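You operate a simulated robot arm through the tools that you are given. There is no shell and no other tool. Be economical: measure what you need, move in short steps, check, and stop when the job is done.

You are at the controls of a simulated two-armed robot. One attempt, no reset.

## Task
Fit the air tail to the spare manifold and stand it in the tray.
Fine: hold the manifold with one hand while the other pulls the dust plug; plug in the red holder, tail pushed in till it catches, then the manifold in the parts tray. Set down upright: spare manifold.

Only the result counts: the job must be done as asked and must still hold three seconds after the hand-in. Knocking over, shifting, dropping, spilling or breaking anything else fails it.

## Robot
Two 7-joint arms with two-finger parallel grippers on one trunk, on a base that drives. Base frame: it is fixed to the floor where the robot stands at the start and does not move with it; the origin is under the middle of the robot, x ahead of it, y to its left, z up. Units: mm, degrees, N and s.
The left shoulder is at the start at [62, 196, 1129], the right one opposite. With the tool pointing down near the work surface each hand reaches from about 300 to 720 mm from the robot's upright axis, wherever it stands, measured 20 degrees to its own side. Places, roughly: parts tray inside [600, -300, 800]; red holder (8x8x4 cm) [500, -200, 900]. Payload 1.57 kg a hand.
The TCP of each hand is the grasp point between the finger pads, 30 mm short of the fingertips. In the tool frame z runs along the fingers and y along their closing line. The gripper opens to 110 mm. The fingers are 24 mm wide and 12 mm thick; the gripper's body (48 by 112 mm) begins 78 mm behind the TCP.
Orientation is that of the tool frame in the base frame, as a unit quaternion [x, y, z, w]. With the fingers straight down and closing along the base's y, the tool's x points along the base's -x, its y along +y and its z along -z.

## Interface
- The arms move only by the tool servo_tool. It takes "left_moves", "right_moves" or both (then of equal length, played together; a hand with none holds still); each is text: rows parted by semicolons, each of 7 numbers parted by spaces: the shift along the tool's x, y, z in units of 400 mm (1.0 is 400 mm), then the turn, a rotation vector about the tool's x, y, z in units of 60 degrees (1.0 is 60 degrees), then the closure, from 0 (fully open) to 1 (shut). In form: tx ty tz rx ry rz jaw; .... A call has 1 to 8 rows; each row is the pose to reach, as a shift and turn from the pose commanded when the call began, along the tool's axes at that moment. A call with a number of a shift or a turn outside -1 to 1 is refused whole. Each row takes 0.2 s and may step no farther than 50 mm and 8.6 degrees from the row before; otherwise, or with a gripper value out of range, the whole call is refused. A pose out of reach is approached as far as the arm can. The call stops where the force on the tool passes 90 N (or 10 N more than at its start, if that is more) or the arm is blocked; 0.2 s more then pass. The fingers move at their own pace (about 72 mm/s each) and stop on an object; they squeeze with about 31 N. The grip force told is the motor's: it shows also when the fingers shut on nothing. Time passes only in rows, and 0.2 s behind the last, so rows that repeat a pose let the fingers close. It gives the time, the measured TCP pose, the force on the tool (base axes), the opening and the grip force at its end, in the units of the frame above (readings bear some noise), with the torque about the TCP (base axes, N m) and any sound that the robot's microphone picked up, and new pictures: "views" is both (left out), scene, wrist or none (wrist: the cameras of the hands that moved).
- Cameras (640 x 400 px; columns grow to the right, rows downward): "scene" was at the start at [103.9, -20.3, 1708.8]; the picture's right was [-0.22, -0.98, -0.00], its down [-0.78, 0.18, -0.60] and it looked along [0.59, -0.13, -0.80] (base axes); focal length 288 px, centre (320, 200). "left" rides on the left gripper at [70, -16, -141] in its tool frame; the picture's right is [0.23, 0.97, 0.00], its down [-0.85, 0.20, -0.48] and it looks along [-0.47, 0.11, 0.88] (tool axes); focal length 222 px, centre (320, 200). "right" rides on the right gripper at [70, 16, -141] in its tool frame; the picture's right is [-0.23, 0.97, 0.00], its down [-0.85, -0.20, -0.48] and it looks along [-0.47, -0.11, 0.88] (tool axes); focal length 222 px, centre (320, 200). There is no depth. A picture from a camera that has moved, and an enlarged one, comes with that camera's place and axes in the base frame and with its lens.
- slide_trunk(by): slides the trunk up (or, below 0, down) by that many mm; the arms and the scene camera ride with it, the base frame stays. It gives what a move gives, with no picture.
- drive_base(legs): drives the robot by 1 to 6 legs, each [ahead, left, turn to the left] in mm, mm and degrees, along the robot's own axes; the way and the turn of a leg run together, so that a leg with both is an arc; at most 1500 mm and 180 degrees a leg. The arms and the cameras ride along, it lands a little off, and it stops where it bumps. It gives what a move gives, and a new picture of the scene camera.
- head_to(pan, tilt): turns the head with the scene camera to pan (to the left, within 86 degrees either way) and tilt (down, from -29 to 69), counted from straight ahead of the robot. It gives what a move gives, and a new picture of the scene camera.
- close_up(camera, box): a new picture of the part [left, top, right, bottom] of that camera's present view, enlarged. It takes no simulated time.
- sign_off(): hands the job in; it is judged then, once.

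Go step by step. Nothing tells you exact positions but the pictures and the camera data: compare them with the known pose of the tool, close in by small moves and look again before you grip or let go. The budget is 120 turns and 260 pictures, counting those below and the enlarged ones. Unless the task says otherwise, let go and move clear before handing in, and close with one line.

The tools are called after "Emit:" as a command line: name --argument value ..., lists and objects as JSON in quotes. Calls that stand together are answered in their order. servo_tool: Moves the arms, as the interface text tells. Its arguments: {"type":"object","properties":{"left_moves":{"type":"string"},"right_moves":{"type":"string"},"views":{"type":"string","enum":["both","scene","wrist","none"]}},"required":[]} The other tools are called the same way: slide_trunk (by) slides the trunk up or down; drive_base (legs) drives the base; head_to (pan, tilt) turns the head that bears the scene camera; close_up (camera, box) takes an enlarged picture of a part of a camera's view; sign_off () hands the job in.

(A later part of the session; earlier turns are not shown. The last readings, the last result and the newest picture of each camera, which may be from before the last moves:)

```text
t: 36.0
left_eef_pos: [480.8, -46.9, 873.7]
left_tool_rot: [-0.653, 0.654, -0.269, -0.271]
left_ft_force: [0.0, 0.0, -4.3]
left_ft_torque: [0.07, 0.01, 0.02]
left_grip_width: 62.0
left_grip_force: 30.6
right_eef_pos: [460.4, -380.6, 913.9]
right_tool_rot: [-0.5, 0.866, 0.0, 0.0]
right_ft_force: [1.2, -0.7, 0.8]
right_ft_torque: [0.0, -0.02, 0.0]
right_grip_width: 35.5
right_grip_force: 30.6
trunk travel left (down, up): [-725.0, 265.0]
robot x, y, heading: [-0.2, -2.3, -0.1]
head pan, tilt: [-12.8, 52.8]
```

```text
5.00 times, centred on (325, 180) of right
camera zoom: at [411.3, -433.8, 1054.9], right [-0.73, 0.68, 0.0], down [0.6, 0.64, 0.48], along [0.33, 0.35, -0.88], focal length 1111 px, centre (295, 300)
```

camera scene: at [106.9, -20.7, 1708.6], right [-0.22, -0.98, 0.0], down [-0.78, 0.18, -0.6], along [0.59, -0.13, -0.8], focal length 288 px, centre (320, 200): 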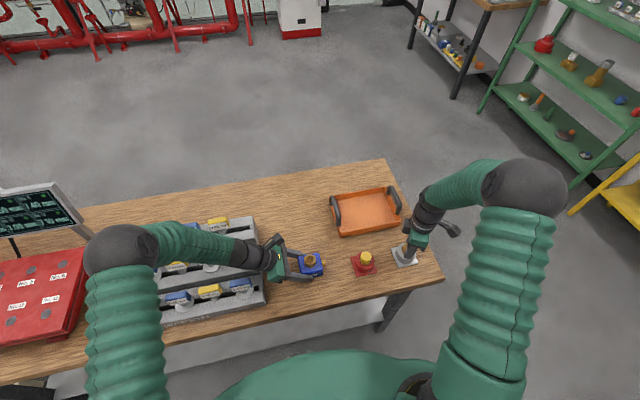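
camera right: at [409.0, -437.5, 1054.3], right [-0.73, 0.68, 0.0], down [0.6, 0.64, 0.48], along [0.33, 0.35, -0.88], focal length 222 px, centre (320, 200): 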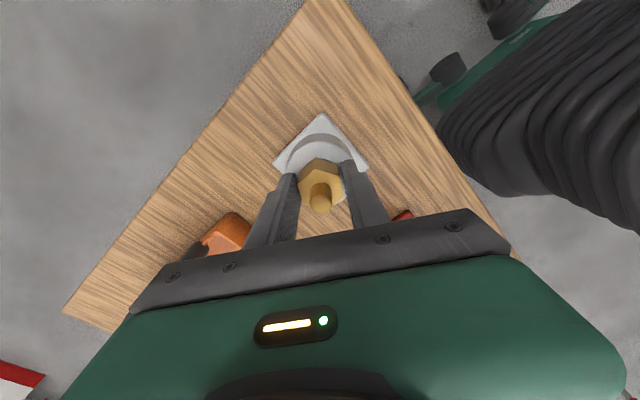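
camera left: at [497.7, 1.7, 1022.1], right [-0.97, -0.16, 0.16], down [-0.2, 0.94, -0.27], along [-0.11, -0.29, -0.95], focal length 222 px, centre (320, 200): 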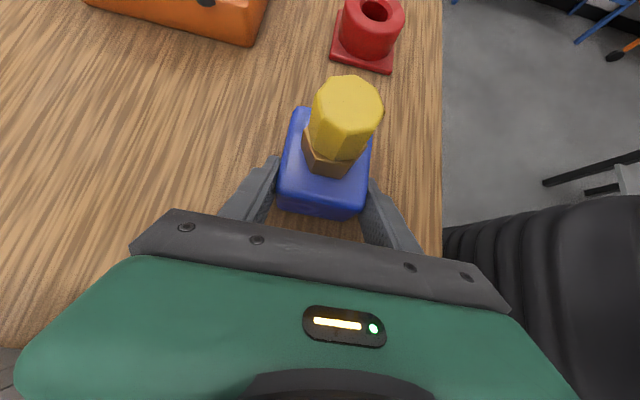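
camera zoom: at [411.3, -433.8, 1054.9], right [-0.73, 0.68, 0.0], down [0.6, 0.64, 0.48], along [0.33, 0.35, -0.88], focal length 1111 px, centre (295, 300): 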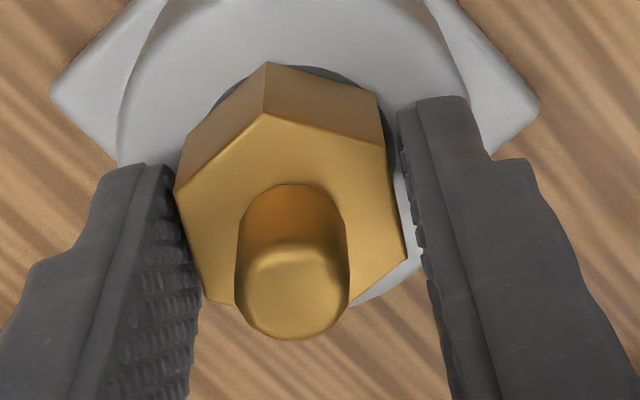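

Centred and gripped. Now I'll lift the tail straight out.

Emit:
servo_tool --right_moves "0 0 -0.01 0 0 0 1; 0 0 -0.03 0 0 0 1; 0 0 -0.06 0 0 0 1; 0 0 -0.1 0 0 0 1; 0 0 -0.17 0 0 0 1; 0 0 -0.25 0 0 0 1; 0 0 -0.3 0 0 0 1; 0 0 -0.3 0 0 0 1"

Emit:
close_up --camera "scene" --box '[370, 200, 440, 270]'

Emit:
close_up --camera "right" --box '[265, 120, 385, 240]'

```text
t: 37.8
left_eef_pos: [482.7, -47.1, 873.8]
left_tool_rot: [0.654, -0.653, 0.27, 0.27]
left_ft_force: [-0.7, 0.1, -3.7]
left_ft_torque: [0.1, 0.0, -0.01]
left_grip_width: 61.6
left_grip_force: 31.3
right_eef_pos: [460.0, -379.8, 1034.1]
right_tool_rot: [-0.499, 0.867, 0.001, -0.001]
right_ft_force: [0.5, 0.2, -0.2]
right_ft_torque: [-0.01, -0.01, 0.01]
right_grip_width: 35.7
right_grip_force: 31.0
trunk travel left (down, up): [-725.0, 265.0]
robot x, y, heading: [-0.5, -0.8, 0.1]
head pan, tilt: [-12.8, 52.8]
camera scene: at [107.0, -20.6, 1708.6], right [-0.22, -0.98, 0.0], down [-0.78, 0.18, -0.6], along [0.59, -0.13, -0.8], focal length 288 px, centre (320, 200)
camera right: at [411.0, -432.3, 1175.2], right [-0.73, 0.68, 0.0], down [0.6, 0.64, 0.48], along [0.33, 0.35, -0.88], focal length 222 px, centre (320, 200)
```

scene: 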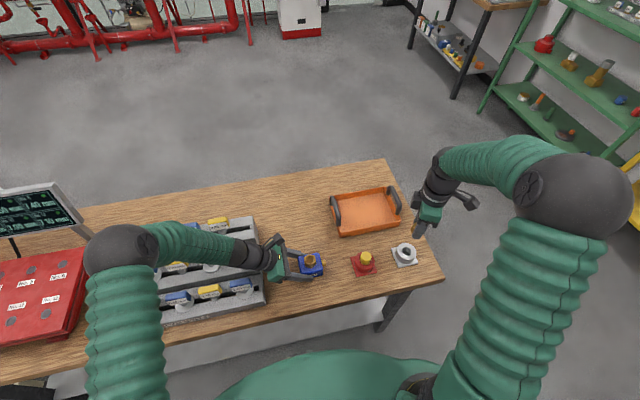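
right: 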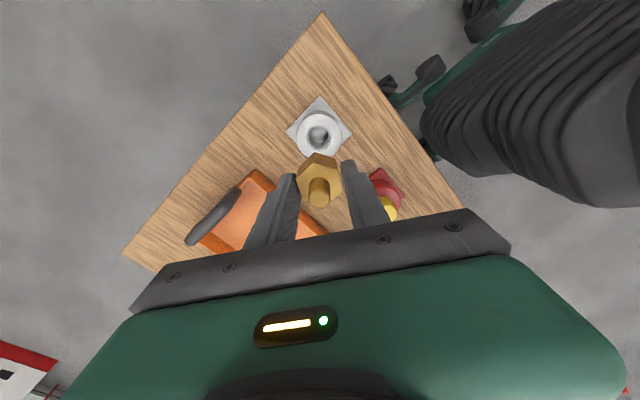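

```text
5.71 times, centred on (405, 235) of scene
camera zoom: at [107.0, -20.6, 1708.6], right [-0.22, -0.98, 0.0], down [-0.78, 0.18, -0.6], along [0.59, -0.13, -0.8], focal length 1644 px, centre (-166, 0)
```

zoom: 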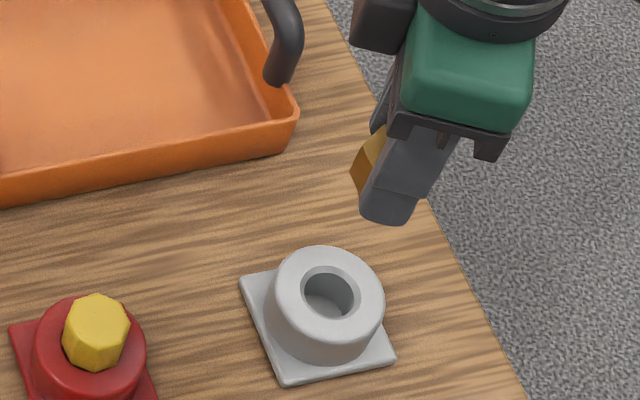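

```text
3.33 times, centred on (325, 180) of right
camera zoom: at [411.0, -432.3, 1175.2], right [-0.73, 0.68, 0.0], down [0.6, 0.64, 0.48], along [0.33, 0.35, -0.88], focal length 740 px, centre (303, 267)
```

zoom: 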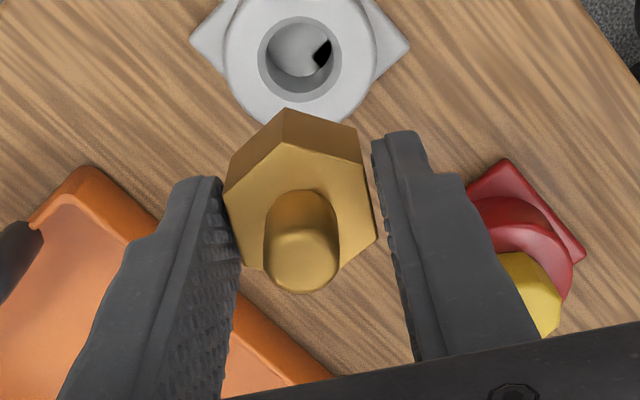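

The tail is free. I'll carry it at this height to above the manifold socket.

Emit:
servo_tool --right_moves "-0.099 0.048 0 0 0 0 1; -0.198 0.096 0 0 0 0 1; -0.297 0.144 0 0 0 0 1; -0.397 0.193 0 0 0 0 1; -0.496 0.241 0 0 0 0 1; -0.595 0.289 0 0 0 0 1; -0.694 0.337 0 0 0 0 1; -0.694 0.337 0 0 0 0 1"

Emit:
close_up --camera "scene" --box '[250, 200, 370, 300]'

Emit:
close_up --camera "left" --box '[240, 0, 440, 200]'

Emit:
close_up --camera "right" --box '[265, 80, 405, 240]'

```text
t: 39.6
left_eef_pos: [482.9, -46.2, 873.8]
left_tool_rot: [-0.653, 0.654, -0.269, -0.27]
left_ft_force: [-0.4, -0.3, -3.7]
left_ft_torque: [0.11, -0.02, -0.01]
left_grip_width: 61.9
left_grip_force: 31.1
right_eef_pos: [480.7, -70.5, 1032.3]
right_tool_rot: [-0.5, 0.866, 0.0, 0.0]
right_ft_force: [0.3, 0.0, -0.6]
right_ft_torque: [0.01, -0.01, -0.02]
right_grip_width: 35.5
right_grip_force: 30.6
trunk travel left (down, up): [-725.0, 265.0]
robot x, y, heading: [0.1, 0.9, 0.2]
head pan, tilt: [-12.8, 52.8]
camera scene: at [106.8, -17.9, 1708.6], right [-0.22, -0.98, 0.0], down [-0.78, 0.18, -0.6], along [0.59, -0.13, -0.8], focal length 288 px, centre (320, 200)
camera right: at [431.6, -124.4, 1174.6], right [-0.73, 0.68, 0.0], down [0.6, 0.64, 0.48], along [0.33, 0.35, -0.88], focal length 222 px, centre (320, 200)
```

scene: 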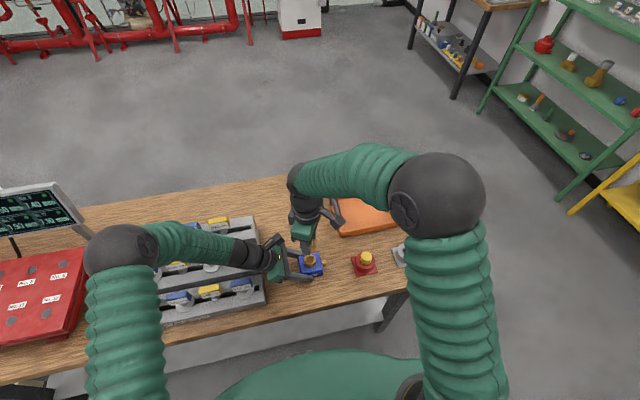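
right: 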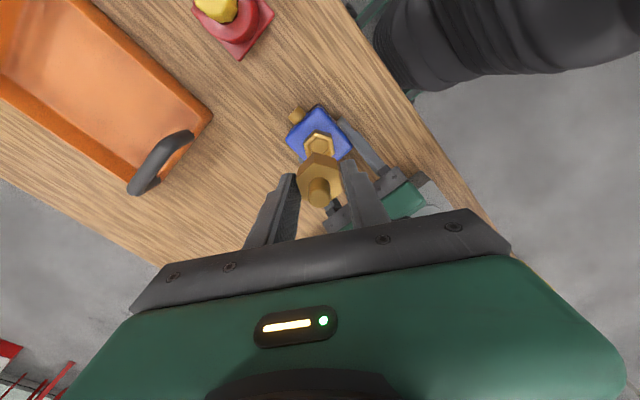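

```text
4.00 times, centred on (310, 250) of scene
camera zoom: at [106.8, -17.9, 1708.6], right [-0.22, -0.98, 0.0], down [-0.78, 0.18, -0.6], along [0.59, -0.13, -0.8], focal length 1151 px, centre (360, 0)
```

zoom: 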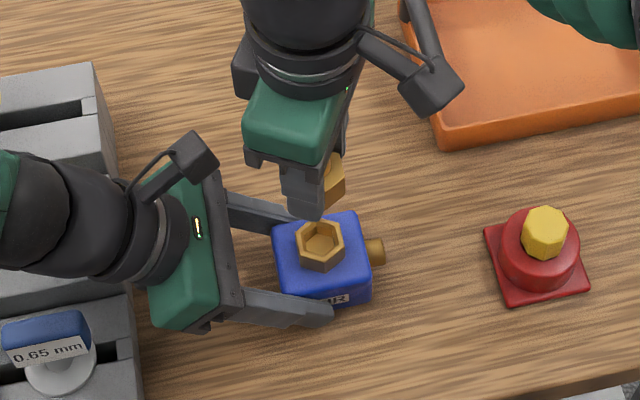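

```text
2.00 times, centred on (340, 100) of left
camera zoom: at [498.2, 3.0, 1021.9], right [-0.97, -0.16, 0.16], down [-0.2, 0.94, -0.27], along [-0.11, -0.29, -0.95], focal length 444 px, centre (280, 400)
```

zoom: 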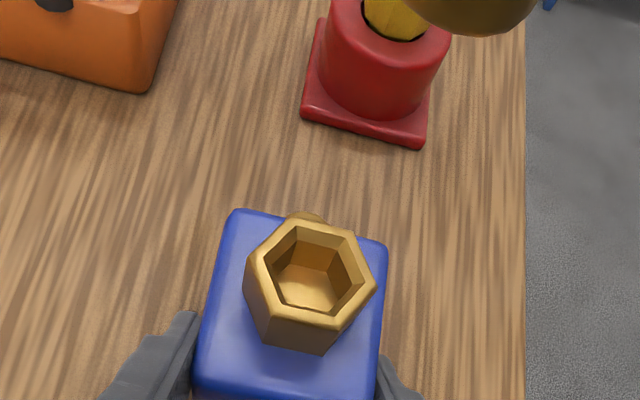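

```text
2.50 times, centred on (335, 160) of right
camera zoom: at [431.6, -124.4, 1174.6], right [-0.73, 0.68, 0.0], down [0.6, 0.64, 0.48], along [0.33, 0.35, -0.88], focal length 555 px, centre (282, 300)
```

zoom: 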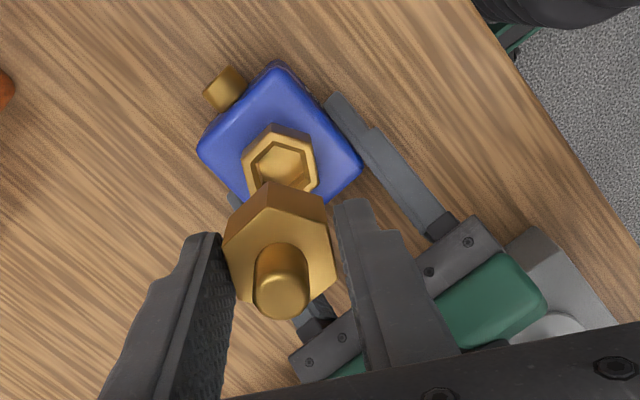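

The hexes look aligned, and the left camera just catches the round stem end. I'll lower 25 mm for a better view.

Emit:
servo_tool --right_moves "0 0 0.04 0 0 0 1; 0 0 0.065 0 0 0 1; 0 0 0.065 0 0 0 1" --views "none"

Emit:
close_up --camera "left" --box '[240, 0, 440, 200]'

Emit:
close_up --camera "right" --box '[265, 80, 405, 240]'

Emit:
close_up --camera "scene" --box '[270, 220, 350, 290]'

```text
t: 40.4
left_eef_pos: [481.2, -46.9, 874.6]
left_tool_rot: [0.653, -0.653, 0.27, 0.27]
left_ft_force: [0.7, 0.2, -4.4]
left_ft_torque: [0.11, 0.0, -0.01]
left_grip_width: 61.7
left_grip_force: 31.3
right_eef_pos: [481.6, -70.4, 1008.5]
right_tool_rot: [-0.5, 0.866, 0.001, 0.0]
right_ft_force: [0.2, 0.2, -0.9]
right_ft_torque: [0.01, 0.01, 0.01]
right_grip_width: 35.5
right_grip_force: 31.0
trunk travel left (down, up): [-725.0, 265.0]
robot x, y, heading: [-0.5, 0.6, -0.1]
head pan, tilt: [-12.8, 52.8]
```

```text
2.00 times, centred on (340, 100) of left
camera zoom: at [498.0, 2.7, 1022.1], right [-0.97, -0.16, 0.16], down [-0.2, 0.94, -0.27], along [-0.11, -0.29, -0.95], focal length 444 px, centre (280, 400)
```

zoom: 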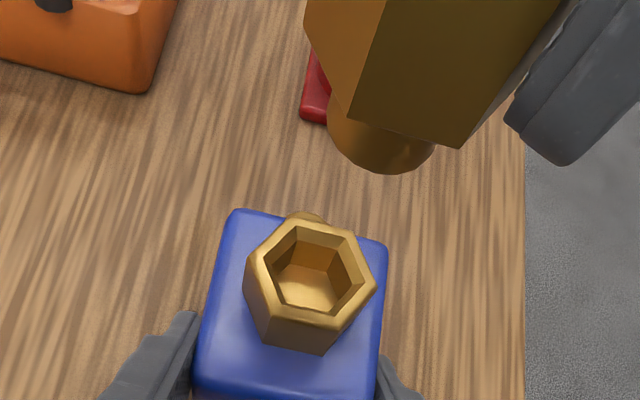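

```text
2.50 times, centred on (335, 160) of right
camera zoom: at [432.7, -125.2, 1149.2], right [-0.73, 0.68, 0.0], down [0.6, 0.64, 0.48], along [0.33, 0.35, -0.88], focal length 555 px, centre (282, 300)
```

zoom: 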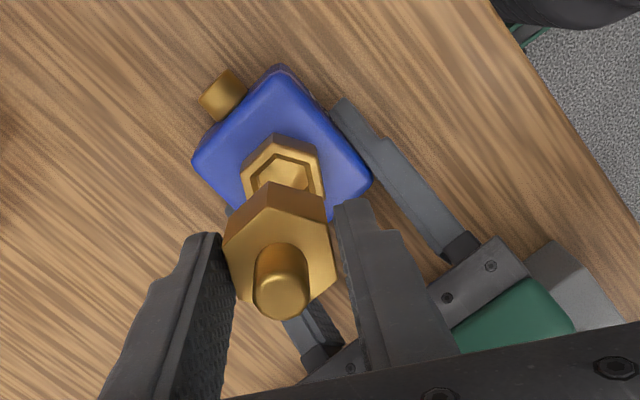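

```text
5.71 times, centred on (310, 255) of scene
camera zoom: at [106.5, -18.4, 1708.6], right [-0.22, -0.98, 0.0], down [-0.78, 0.18, -0.6], along [0.59, -0.13, -0.8], focal length 1644 px, centre (377, -114)
```

zoom: 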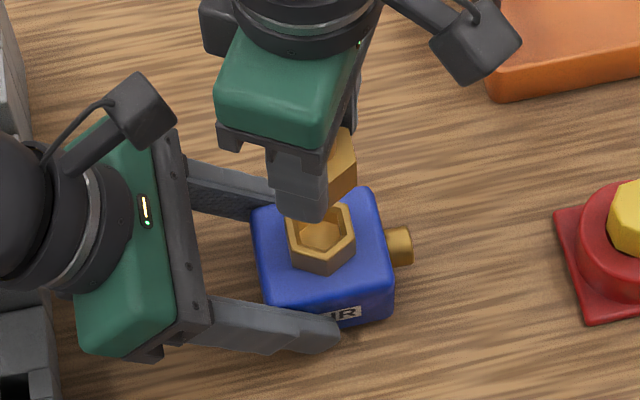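

The stem is round and short below the nut. I'll lower to just above the socket rim and compare.

Emit:
servo_tool --right_moves "0 0 0.04 0 0 0 1; 0 0 0.08 0 0 0 1; 0 0 0.08 0 0 0 1" --views "none"

Emit:
close_up --camera "left" --box '[260, 60, 420, 180]'

Emit:
close_up --camera "right" --box '[265, 80, 405, 240]'

Emit:
close_up --camera "scene" --box '[270, 220, 350, 290]'

```text
t: 41.2
left_eef_pos: [482.9, -47.5, 873.4]
left_tool_rot: [-0.653, 0.654, -0.27, -0.271]
left_ft_force: [-0.2, 0.6, -4.4]
left_ft_torque: [0.08, -0.03, -0.01]
left_grip_width: 61.7
left_grip_force: 30.8
right_eef_pos: [480.8, -72.5, 977.5]
right_tool_rot: [-0.5, 0.866, 0.0, 0.0]
right_ft_force: [-0.1, 0.8, -1.1]
right_ft_torque: [0.01, -0.02, 0.0]
right_grip_width: 35.3
right_grip_force: 30.9
trunk travel left (down, up): [-725.0, 265.0]
robot x, y, heading: [-3.6, 1.2, -0.2]
head pan, tilt: [-12.8, 52.8]
```

```text
3.33 times, centred on (340, 120) of left
camera zoom: at [498.1, 2.6, 1022.0], right [-0.97, -0.16, 0.16], down [-0.2, 0.94, -0.27], along [-0.11, -0.29, -0.95], focal length 740 px, centre (253, 467)
```

zoom: 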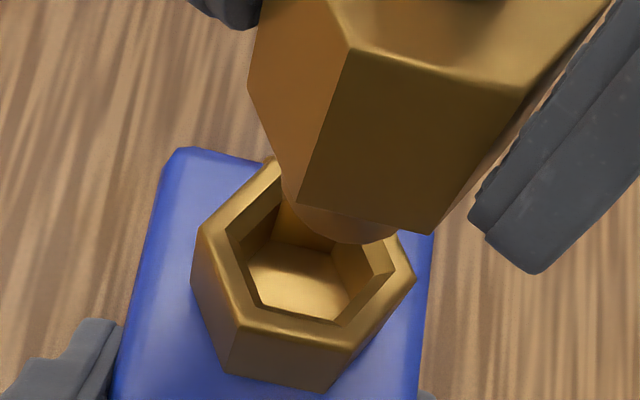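

```text
2.50 times, centred on (335, 160) of right
camera zoom: at [432.3, -125.3, 1118.3], right [-0.73, 0.68, 0.0], down [0.6, 0.64, 0.48], along [0.33, 0.35, -0.88], focal length 555 px, centre (282, 300)
```

zoom: 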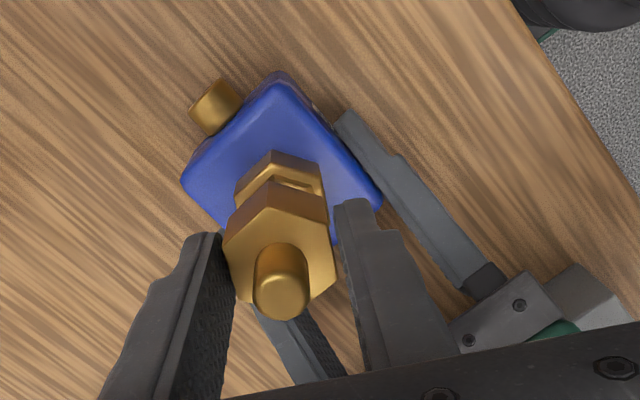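

```text
5.71 times, centred on (310, 255) of scene
camera zoom: at [106.6, -18.5, 1708.6], right [-0.22, -0.98, 0.0], down [-0.78, 0.18, -0.6], along [0.59, -0.13, -0.8], focal length 1644 px, centre (377, -114)
```

zoom: 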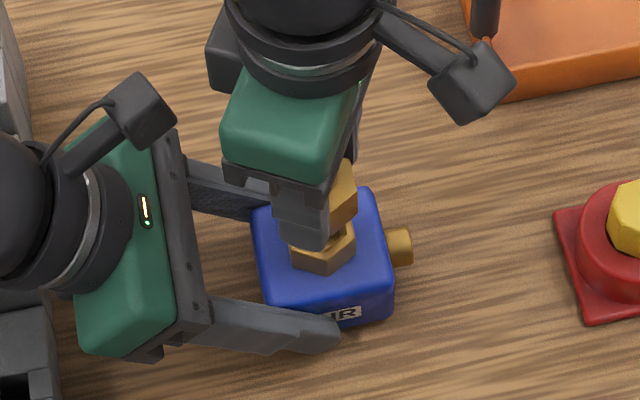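

From the left view the tail axis is about (479.5,-75.5) and the socket about (482.4,-71). I'll shift by that difference, lower 6 mm and look again.

Emit:
servo_tool --right_moves "-0.0132 -0.0008 0 0 0 0 1; -0.0132 -0.0008 0.015 0 0 0 1; -0.0132 -0.0008 0.015 0 0 0 1" --views "none"

Emit:
close_up --camera "left" --box '[260, 60, 420, 180]'

Emit:
close_up --camera "right" --box '[285, 120, 365, 220]'

```text
t: 42.0
left_eef_pos: [481.7, -46.3, 872.7]
left_tool_rot: [-0.653, 0.653, -0.27, -0.271]
left_ft_force: [-1.0, -0.2, -4.7]
left_ft_torque: [0.09, 0.0, 0.0]
left_grip_width: 61.8
left_grip_force: 30.7
right_eef_pos: [485.0, -67.4, 969.9]
right_tool_rot: [-0.5, 0.866, 0.001, 0.0]
right_ft_force: [-0.6, 0.6, -0.3]
right_ft_torque: [0.0, -0.03, 0.03]
right_grip_width: 35.5
right_grip_force: 30.3
trunk travel left (down, up): [-725.0, 265.0]
robot x, y, heading: [-0.3, -1.5, -0.1]
head pan, tilt: [-12.8, 52.8]
```

```text
3.33 times, centred on (340, 120) of left
camera zoom: at [498.2, 2.6, 1021.9], right [-0.97, -0.16, 0.16], down [-0.2, 0.94, -0.27], along [-0.11, -0.29, -0.95], focal length 740 px, centre (253, 467)
```

zoom: 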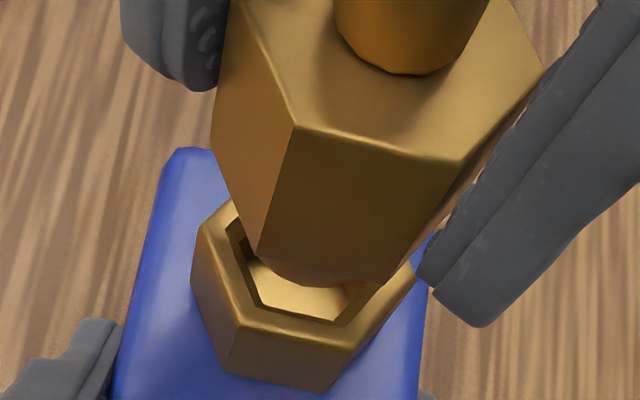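

```text
4.00 times, centred on (325, 170) of right
camera zoom: at [436.0, -120.4, 1111.9], right [-0.73, 0.68, 0.0], down [0.6, 0.64, 0.48], along [0.33, 0.35, -0.88], focal length 888 px, centre (300, 320)
```

zoom: 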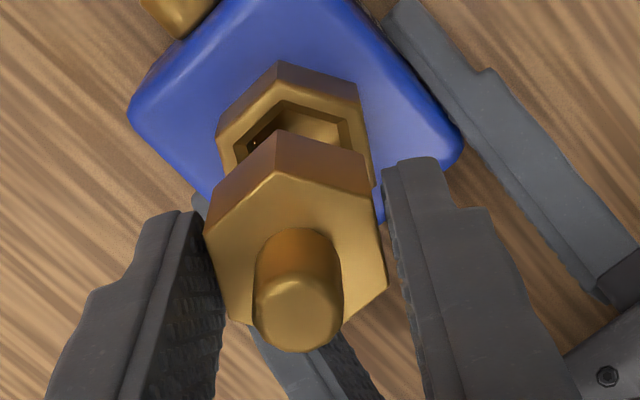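

The cameras agree to within about 2–3 mm. I'll lower 6 mm more, to about rim level, and read the images and forces.

Emit:
servo_tool --right_moves "0 0 0.008 0 0 0 1; 0 0 0.015 0 0 0 1; 0 0 0.015 0 0 0 1" --views "none"

Emit:
close_up --camera "left" --box '[280, 100, 400, 180]'

Emit:
close_up --camera "right" --box '[285, 120, 365, 220]'

Emit:
close_up --camera "scene" --box '[290, 235, 340, 285]'

```text
t: 42.8
left_eef_pos: [481.9, -46.4, 873.2]
left_tool_rot: [-0.652, 0.654, -0.27, -0.272]
left_ft_force: [-0.8, 0.2, -4.2]
left_ft_torque: [0.07, 0.02, 0.0]
left_grip_width: 61.8
left_grip_force: 31.1
right_eef_pos: [485.2, -67.7, 963.8]
right_tool_rot: [-0.5, 0.866, 0.0, 0.0]
right_ft_force: [-0.1, -0.3, -0.4]
right_ft_torque: [0.0, 0.01, -0.02]
right_grip_width: 35.7
right_grip_force: 31.4
trunk travel left (down, up): [-725.0, 265.0]
robot x, y, heading: [-2.7, 2.0, 0.2]
head pan, tilt: [-12.8, 52.8]
```

```text
5.00 times, centred on (340, 140) of left
camera zoom: at [498.3, 2.7, 1021.8], right [-0.97, -0.16, 0.16], down [-0.2, 0.94, -0.27], along [-0.11, -0.29, -0.95], focal length 1111 px, centre (220, 500)
```

zoom: 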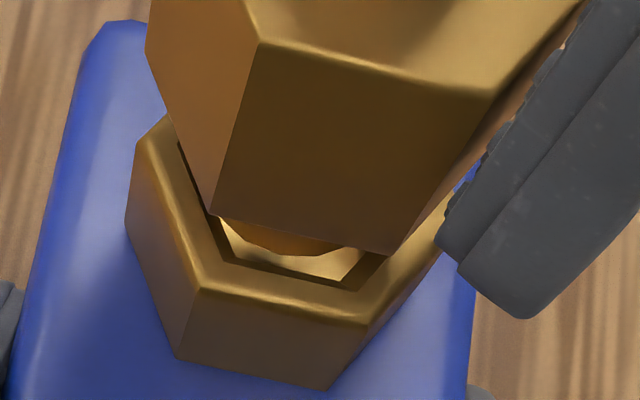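

```text
4.00 times, centred on (325, 170) of right
camera zoom: at [436.4, -120.7, 1105.7], right [-0.73, 0.68, 0.0], down [0.6, 0.64, 0.48], along [0.33, 0.35, -0.88], focal length 888 px, centre (300, 320)
```

zoom: 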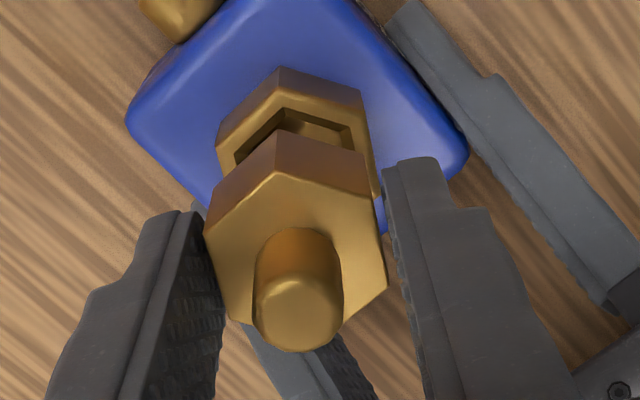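

```text
8.00 times, centred on (315, 260) of scene
camera zoom: at [107.0, -18.4, 1708.6], right [-0.22, -0.98, 0.0], down [-0.78, 0.18, -0.6], along [0.59, -0.13, -0.8], focal length 2302 px, centre (360, -280)
```

zoom: 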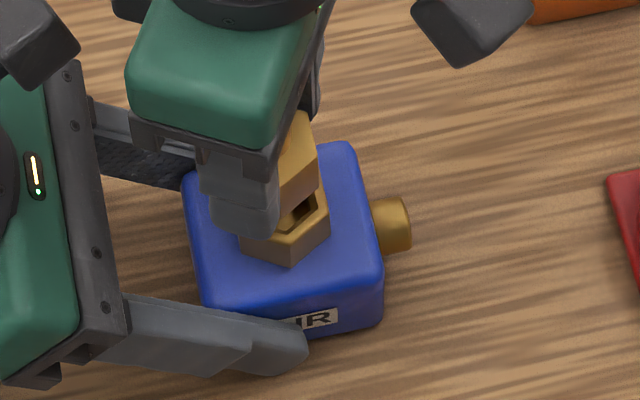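

The scene view puts the tail within about 1 mm of the socket. I'll trim 1 mm in y and lower into the socket slowly, watching the forces.

Emit:
servo_tool --right_moves "0.002 -0.001 0.005 0 0 0 1; 0.002 -0.001 0.011 0 0 0 1; 0.002 -0.001 0.016 0 0 0 1; 0.002 -0.001 0.016 0 0 0 1" --views "none"

Emit:
close_up --camera "left" --box '[280, 100, 400, 180]'

Emit:
close_up --camera "scene" --box '[290, 235, 340, 285]'

```text
t: 43.8
left_eef_pos: [482.6, -46.5, 874.2]
left_tool_rot: [-0.653, 0.653, -0.27, -0.271]
left_ft_force: [0.5, -0.8, -4.1]
left_ft_torque: [0.12, 0.02, 0.03]
left_grip_width: 61.7
left_grip_force: 30.9
right_eef_pos: [486.5, -67.8, 957.5]
right_tool_rot: [-0.501, 0.866, -0.001, 0.0]
right_ft_force: [0.8, -0.9, -0.8]
right_ft_torque: [0.02, -0.05, -0.02]
right_grip_width: 35.7
right_grip_force: 30.9
trunk travel left (down, up): [-725.0, 265.0]
robot x, y, heading: [-0.7, -0.7, -0.1]
head pan, tilt: [-12.8, 52.8]
```

```text
5.00 times, centred on (340, 140) of left
camera zoom: at [498.4, 2.6, 1021.8], right [-0.97, -0.16, 0.16], down [-0.2, 0.94, -0.27], along [-0.11, -0.29, -0.95], focal length 1111 px, centre (220, 500)
```

zoom: 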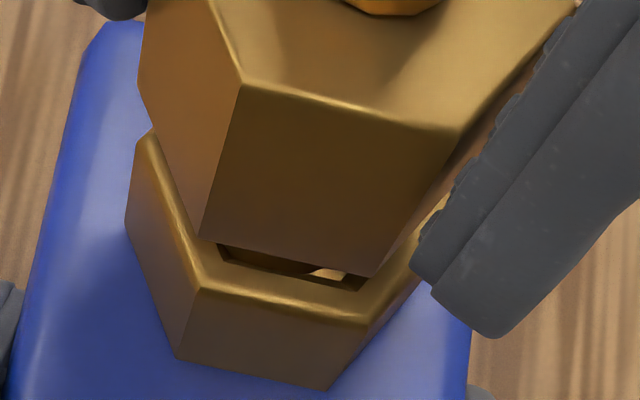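

```text
8.00 times, centred on (315, 260) of scene
camera zoom: at [107.1, -18.5, 1708.6], right [-0.22, -0.98, 0.0], down [-0.78, 0.18, -0.6], along [0.59, -0.13, -0.8], focal length 2302 px, centre (360, -280)
```

zoom: 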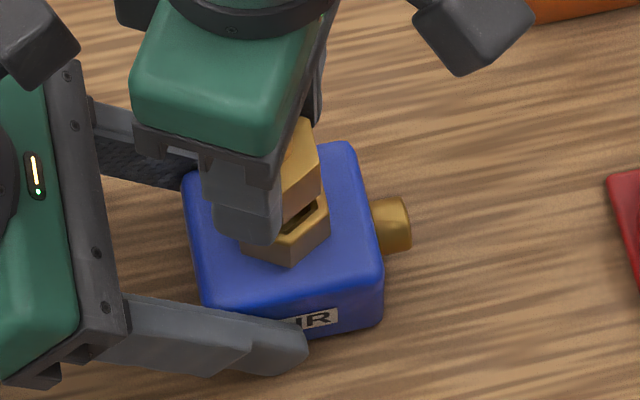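

The stem is entering the socket with no contact force, and looks about 1.5 mm too far in +x. I'll correct that and go 5 mm deeper.

Emit:
servo_tool --right_moves "0.002 0.003 0 0 0 0 1; 0.002 0.003 0.006 0 0 0 1; 0.002 0.003 0.012 0 0 0 1; 0.002 0.003 0.012 0 0 0 1" --views "none"

Emit:
close_up --camera "left" --box '[280, 100, 400, 180]'

Emit:
close_up --camera "scene" --box '[290, 235, 340, 285]'

```text
t: 44.8
left_eef_pos: [481.3, -47.5, 874.2]
left_tool_rot: [-0.652, 0.654, -0.27, -0.272]
left_ft_force: [1.4, 0.2, -3.0]
left_ft_torque: [0.12, -0.04, 0.0]
left_grip_width: 61.9
left_grip_force: 31.7
right_eef_pos: [483.9, -67.7, 952.5]
right_tool_rot: [-0.5, 0.866, 0.0, 0.0]
right_ft_force: [0.6, -0.7, -1.0]
right_ft_torque: [0.0, 0.01, -0.01]
right_grip_width: 35.6
right_grip_force: 30.8
trunk travel left (down, up): [-725.0, 265.0]
robot x, y, heading: [1.8, -2.0, 0.1]
head pan, tilt: [-12.8, 52.8]
```

```text
5.00 times, centred on (340, 140) of left
camera zoom: at [498.3, 2.7, 1021.9], right [-0.97, -0.16, 0.16], down [-0.2, 0.94, -0.27], along [-0.11, -0.29, -0.95], focal length 1111 px, centre (220, 500)
```

zoom: 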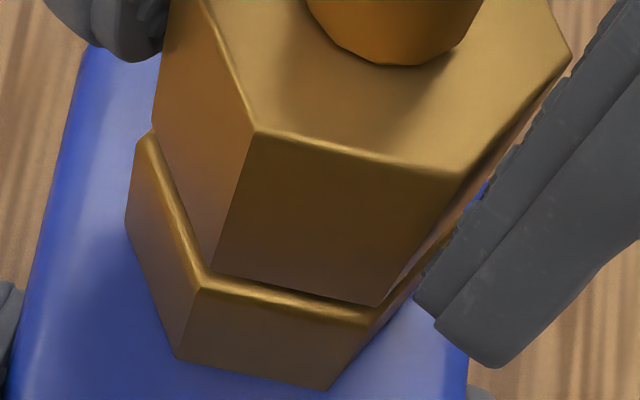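

```text
8.00 times, centred on (315, 260) of scene
camera zoom: at [107.0, -18.4, 1708.6], right [-0.22, -0.98, 0.0], down [-0.78, 0.18, -0.6], along [0.59, -0.13, -0.8], focal length 2302 px, centre (360, -280)
```

zoom: 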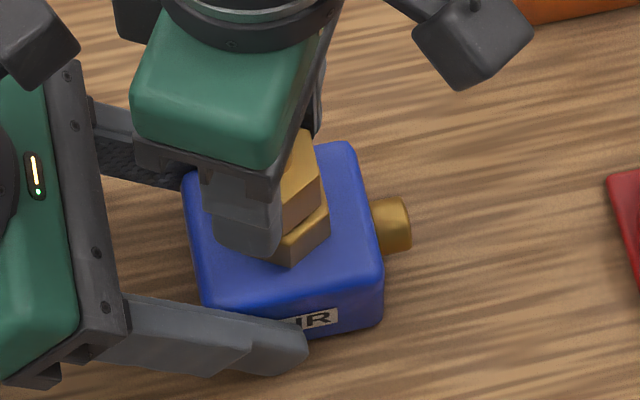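

It is going in cleanly with no force. I'll continue pushing down in small steps and listen for the catch.

Emit:
servo_tool --right_moves "0 0 0.006 0 0 0 1; 0 0 0.012 0 0 0 1; 0 0 0.018 0 0 0 1; 0 0 0.018 0 0 0 1" --views "none"

Emit:
close_up --camera "left" --box '[280, 100, 400, 180]'

```text
t: 45.8
left_eef_pos: [481.7, -45.0, 872.2]
left_tool_rot: [0.654, -0.653, 0.269, 0.269]
left_ft_force: [4.9, 2.2, -20.8]
left_ft_torque: [0.21, -0.08, 0.13]
left_grip_width: 62.0
left_grip_force: 31.4
right_eef_pos: [483.0, -67.5, 946.4]
right_tool_rot: [-0.499, 0.866, 0.0, 0.001]
right_ft_force: [-5.1, -2.8, 19.1]
right_ft_torque: [0.06, 0.36, -0.05]
right_grip_width: 35.5
right_grip_force: 31.7
trunk travel left (down, up): [-725.0, 265.0]
robot x, y, heading: [-0.9, -1.5, 0.1]
head pan, tilt: [-12.8, 52.8]
heard: snap
```

```text
5.00 times, centred on (340, 140) of left
camera zoom: at [498.5, 3.9, 1021.0], right [-0.97, -0.16, 0.16], down [-0.2, 0.94, -0.26], along [-0.11, -0.29, -0.95], focal length 1111 px, centre (220, 500)
```

zoom: 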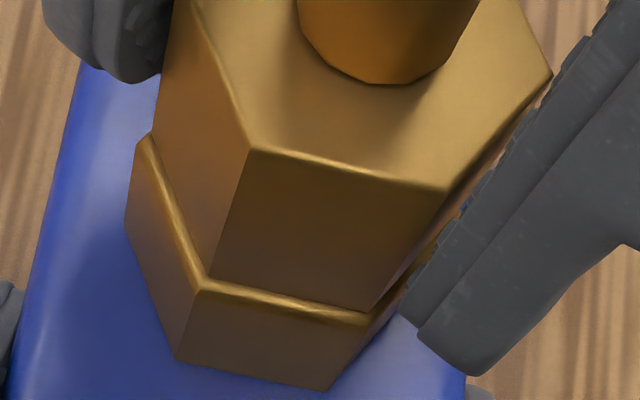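

A snap was heard, and the nut sits flush on the socket: the tail has caught. I'll release with the right hand and raise it.

Emit:
servo_tool --right_moves "0 0 0 0 0 0 0.6; 0 0 0 0 0 0 0.36; 0 0 0 0 0 0 0.36; 0 0 -0.05 0 0 0 0.36; 0 0 -0.15 0 0 0 0.36; 0 0 -0.27 0 0 0 0.36; 0 0 -0.39 0 0 0 0.36; 0 0 -0.39 0 0 0 0.36"

Emit:
close_up --camera "left" --box '[240, 40, 440, 220]'

Emit:
close_up --camera "scene" --box '[270, 220, 370, 300]'

```text
t: 47.6
left_eef_pos: [482.4, -46.3, 874.4]
left_tool_rot: [0.653, -0.653, 0.271, 0.271]
left_ft_force: [-0.1, -0.5, -4.5]
left_ft_torque: [0.13, -0.01, 0.0]
left_grip_width: 61.8
left_grip_force: 30.9
right_eef_pos: [485.2, -71.5, 1099.3]
right_tool_rot: [-0.5, 0.866, 0.0, 0.0]
right_ft_force: [-0.8, 0.8, 0.8]
right_ft_torque: [0.0, 0.0, -0.04]
right_grip_width: 70.3
right_grip_force: 0.1
trunk travel left (down, up): [-725.0, 265.0]
robot x, y, heading: [-1.4, 2.4, 0.3]
head pan, tilt: [-12.8, 52.8]
camera scene: at [107.3, -18.6, 1708.6], right [-0.22, -0.98, 0.0], down [-0.78, 0.18, -0.6], along [0.59, -0.13, -0.8], focal length 288 px, centre (320, 200)
camera right: at [436.1, -123.4, 1241.8], right [-0.73, 0.68, 0.0], down [0.6, 0.64, 0.48], along [0.33, 0.35, -0.88], focal length 222 px, centre (320, 200)
```

scene: 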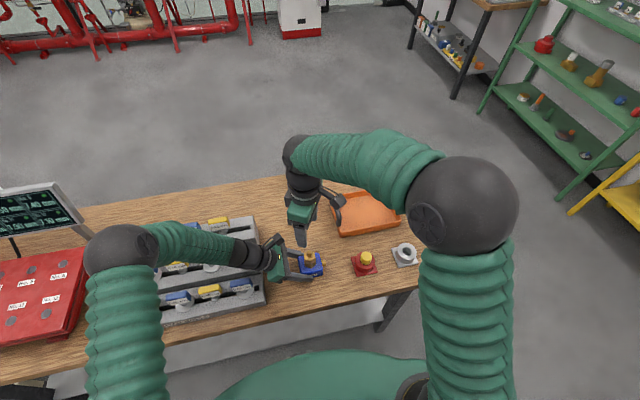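
right: 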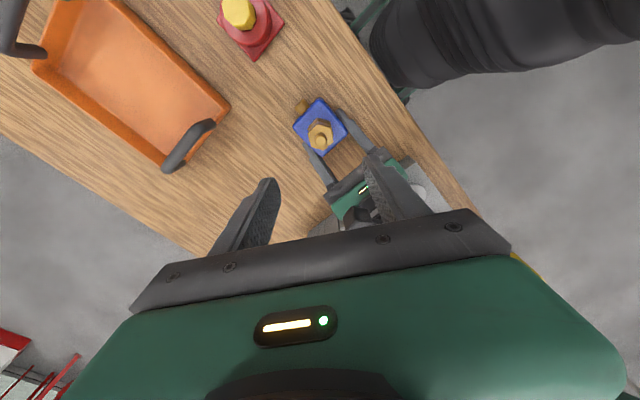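

```text
2.22 times, centred on (340, 130) of left
camera zoom: at [498.7, 2.6, 1021.5], right [-0.97, -0.16, 0.16], down [-0.2, 0.94, -0.27], along [-0.11, -0.29, -0.95], focal length 494 px, centre (276, 356)
```

zoom: 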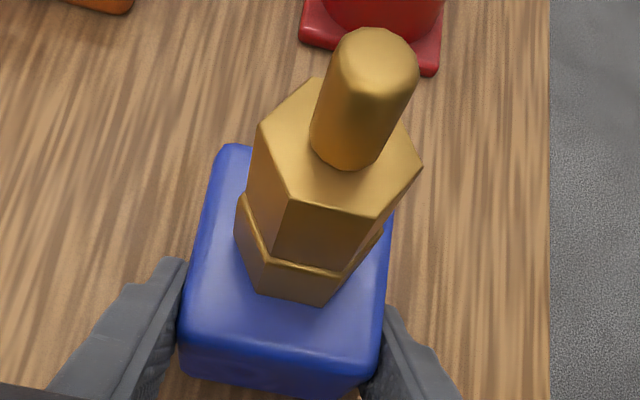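

```text
5.00 times, centred on (320, 260) of scene
camera zoom: at [107.3, -18.6, 1708.6], right [-0.22, -0.98, 0.0], down [-0.78, 0.18, -0.6], along [0.59, -0.13, -0.8], focal length 1439 px, centre (320, -100)
```

zoom: 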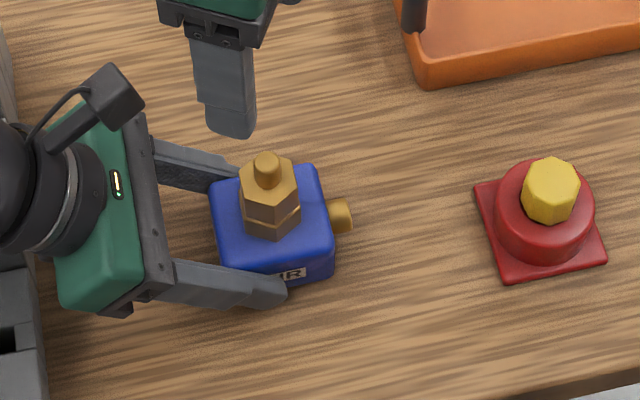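

The tail is flush and upright. I'll move the right hand out of the way, then lift the manifold straight up with the left.

Emit:
servo_tool --right_moves "0.095 -0.02 -0.036 0 0 0 0.36; 0.19 -0.04 -0.072 0 0 0 0.36; 0.286 -0.06 -0.108 0 0 0 0.36; 0.381 -0.08 -0.144 0 0 0 0.36; 0.476 -0.1 -0.18 0 0 0 0.36; 0.572 -0.12 -0.216 0 0 0 0.36; 0.667 -0.14 -0.2525 0 0 0 0.36; 0.667 -0.14 -0.2525 0 0 0 0.36" --left_moves "0 0 0 0 0 0 1; 0 0 0 0 0 0 1; 0 0 0 0 0 0 1; 0 0 0 0 0 0 1; 0.018 0 -0.018 0 0 0 1; 0.07 0 -0.07 0 0 0 1; 0.14 0 -0.14 0 0 0 1; 0.21 0 -0.21 0 0 0 1"

Emit:
close_up --camera "scene" --box '[240, 200, 440, 300]'

```text
t: 49.4
left_eef_pos: [481.6, -50.3, 991.7]
left_tool_rot: [0.654, -0.653, 0.269, 0.27]
left_ft_force: [0.4, 0.0, -4.7]
left_ft_torque: [0.15, -0.01, 0.0]
left_grip_width: 61.9
left_grip_force: 30.8
right_eef_pos: [395.9, -332.6, 1201.2]
right_tool_rot: [-0.5, 0.866, 0.001, 0.001]
right_ft_force: [-0.1, -0.2, -0.1]
right_ft_torque: [-0.02, -0.02, 0.02]
right_grip_width: 70.4
right_grip_force: 0.1
trunk travel left (down, up): [-725.0, 265.0]
robot x, y, heading: [0.8, 2.6, 0.3]
head pan, tilt: [-12.8, 52.8]
camera scene: at [104.1, -20.7, 1708.7], right [-0.22, -0.98, 0.0], down [-0.78, 0.18, -0.6], along [0.59, -0.13, -0.8], focal length 288 px, centre (320, 200)
camera right: at [346.7, -384.1, 1341.8], right [-0.73, 0.68, 0.0], down [0.6, 0.64, 0.48], along [0.33, 0.35, -0.88], focal length 222 px, centre (320, 200)
camera left: at [496.7, -0.4, 1140.2], right [-0.97, -0.16, 0.16], down [-0.2, 0.94, -0.26], along [-0.11, -0.29, -0.95], focal length 222 px, centre (320, 200)
```

scene: 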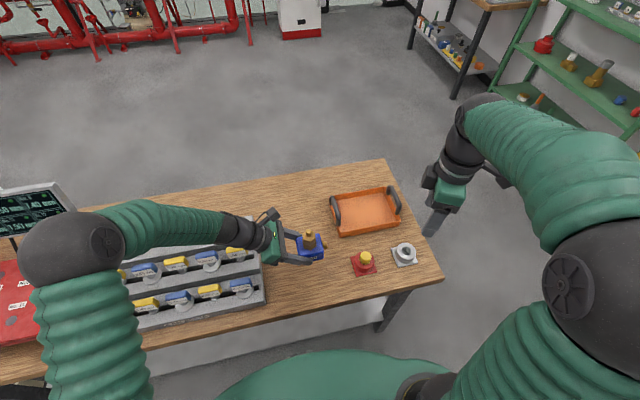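
right: 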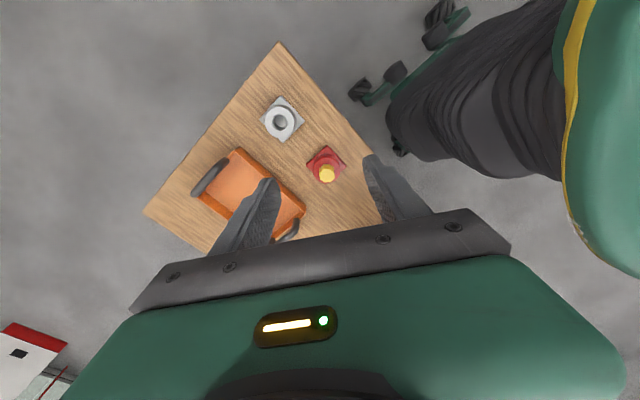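
left: 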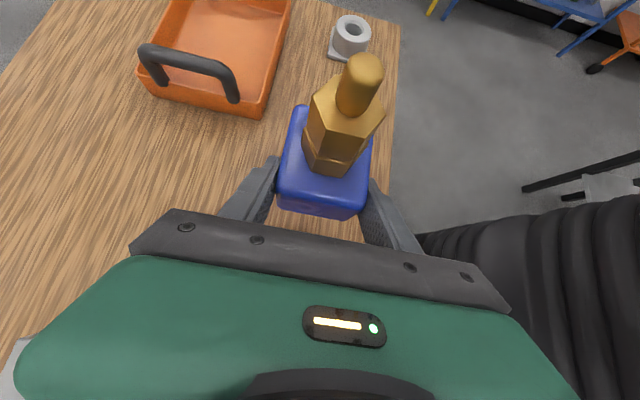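

```text
3.20 times, centred on (340, 250) of scene
camera zoom: at [104.1, -20.7, 1708.7], right [-0.22, -0.98, 0.0], down [-0.78, 0.18, -0.6], along [0.59, -0.13, -0.8], focal length 921 px, centre (256, 40)
```

zoom: 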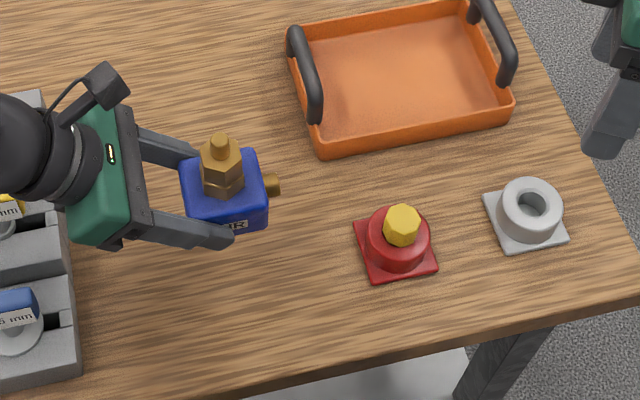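

The manifold is held and lifted, and the tray is centred near (662,-303) with end handles. The left arm can't reach there from here, so I'll strafe the base 250 mm right, carrying the manifold clear above everything.

Emit:
drive_base --legs '[[0, -250, 0]]'

```text
t: 51.2
left_eef_pos: [483.1, -283.5, 991.9]
left_tool_rot: [0.655, -0.649, 0.275, 0.271]
left_ft_force: [0.4, 0.1, -4.9]
left_ft_torque: [0.07, 0.04, 0.02]
left_grip_width: 61.9
left_grip_force: 31.1
right_eef_pos: [399.1, -563.8, 1203.8]
right_tool_rot: [-0.504, 0.864, -0.002, -0.003]
right_ft_force: [0.1, -0.2, -0.6]
right_ft_torque: [-0.05, 0.03, 0.02]
right_grip_width: 70.5
right_grip_force: 0.1
trunk travel left (down, up): [-725.0, 265.0]
robot x, y, heading: [1.5, -247.1, 0.3]
head pan, tilt: [-12.8, 52.8]
camera scene: at [106.3, -254.5, 1708.8], right [-0.22, -0.98, 0.01], down [-0.78, 0.17, -0.6], along [0.59, -0.13, -0.8], focal length 288 px, centre (320, 200)
```

scene: 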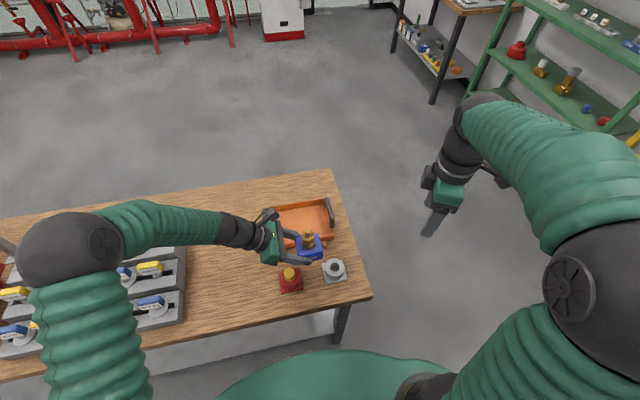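

The base moved about 235 mm. Now I'll carry the manifold forward above the tray.

Emit:
servo_tool --left_moves "0.01 -0.11 0.01 0 0 0 1; 0.02 -0.22 0.02 0 0 0 1; 0.03 -0.33 0.03 0 0 0 1; 0.03 -0.4475 0.03 0 0 0 1; 0.03 -0.4475 0.03 0 0 0 1"

Emit:
close_up --camera "scene" --box '[220, 180, 360, 280]'

Emit:
close_up --camera "left" --box '[160, 0, 480, 240]'

```text
t: 52.4
left_eef_pos: [662.4, -308.6, 992.3]
left_tool_rot: [0.656, -0.651, 0.271, 0.27]
left_ft_force: [0.6, 0.1, -4.4]
left_ft_torque: [0.14, 0.03, 0.02]
left_grip_width: 61.7
left_grip_force: 31.0
right_eef_pos: [398.3, -573.1, 1200.3]
right_tool_rot: [-0.503, 0.864, 0.0, 0.001]
right_ft_force: [-0.4, 0.8, -0.1]
right_ft_torque: [0.04, -0.04, 0.03]
right_grip_width: 70.3
right_grip_force: 0.1
trunk travel left (down, up): [-725.0, 265.0]
robot x, y, heading: [1.2, -248.3, 0.4]
head pan, tilt: [-12.8, 52.8]
camera scene: at [107.9, -268.1, 1708.6], right [-0.22, -0.98, 0.0], down [-0.78, 0.17, -0.6], along [0.59, -0.13, -0.8], focal length 288 px, centre (320, 200)
camera left: at [677.7, -259.1, 1140.7], right [-0.97, -0.17, 0.16], down [-0.21, 0.94, -0.26], along [-0.11, -0.29, -0.95], focal length 222 px, centre (320, 200)
```

scene: 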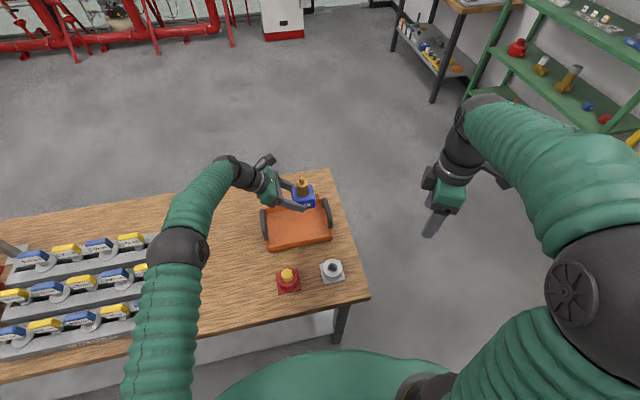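
left: 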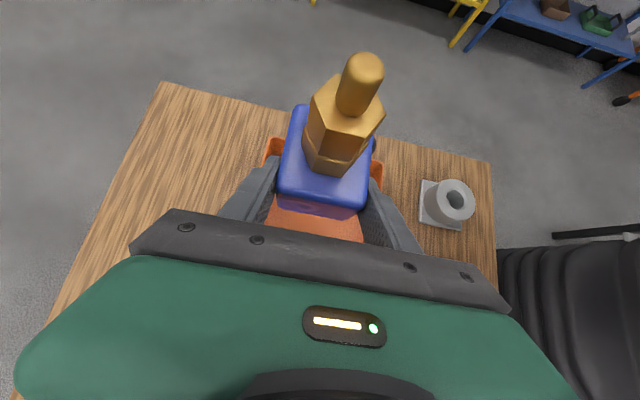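

```text
4.00 times, centred on (290, 230) of scene
camera zoom: at [107.9, -268.1, 1708.6], right [-0.22, -0.98, 0.0], down [-0.78, 0.17, -0.6], along [0.59, -0.13, -0.8], focal length 1151 px, centre (440, 80)
```

zoom: 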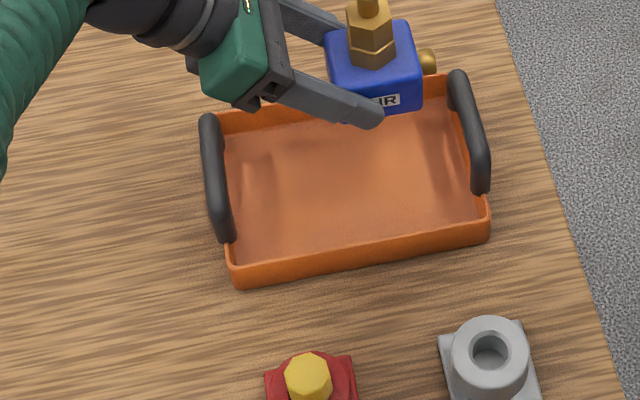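

```text
1.67 times, centred on (320, 120) of left
camera zoom: at [677.7, -259.1, 1140.7], right [-0.97, -0.17, 0.16], down [-0.21, 0.94, -0.26], along [-0.11, -0.29, -0.95], focal length 370 px, centre (320, 333)
```

zoom: 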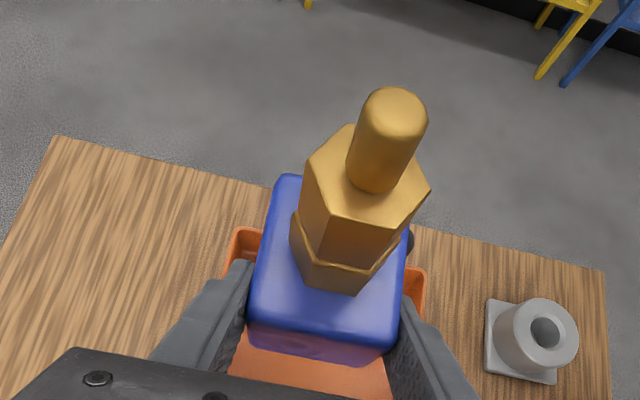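

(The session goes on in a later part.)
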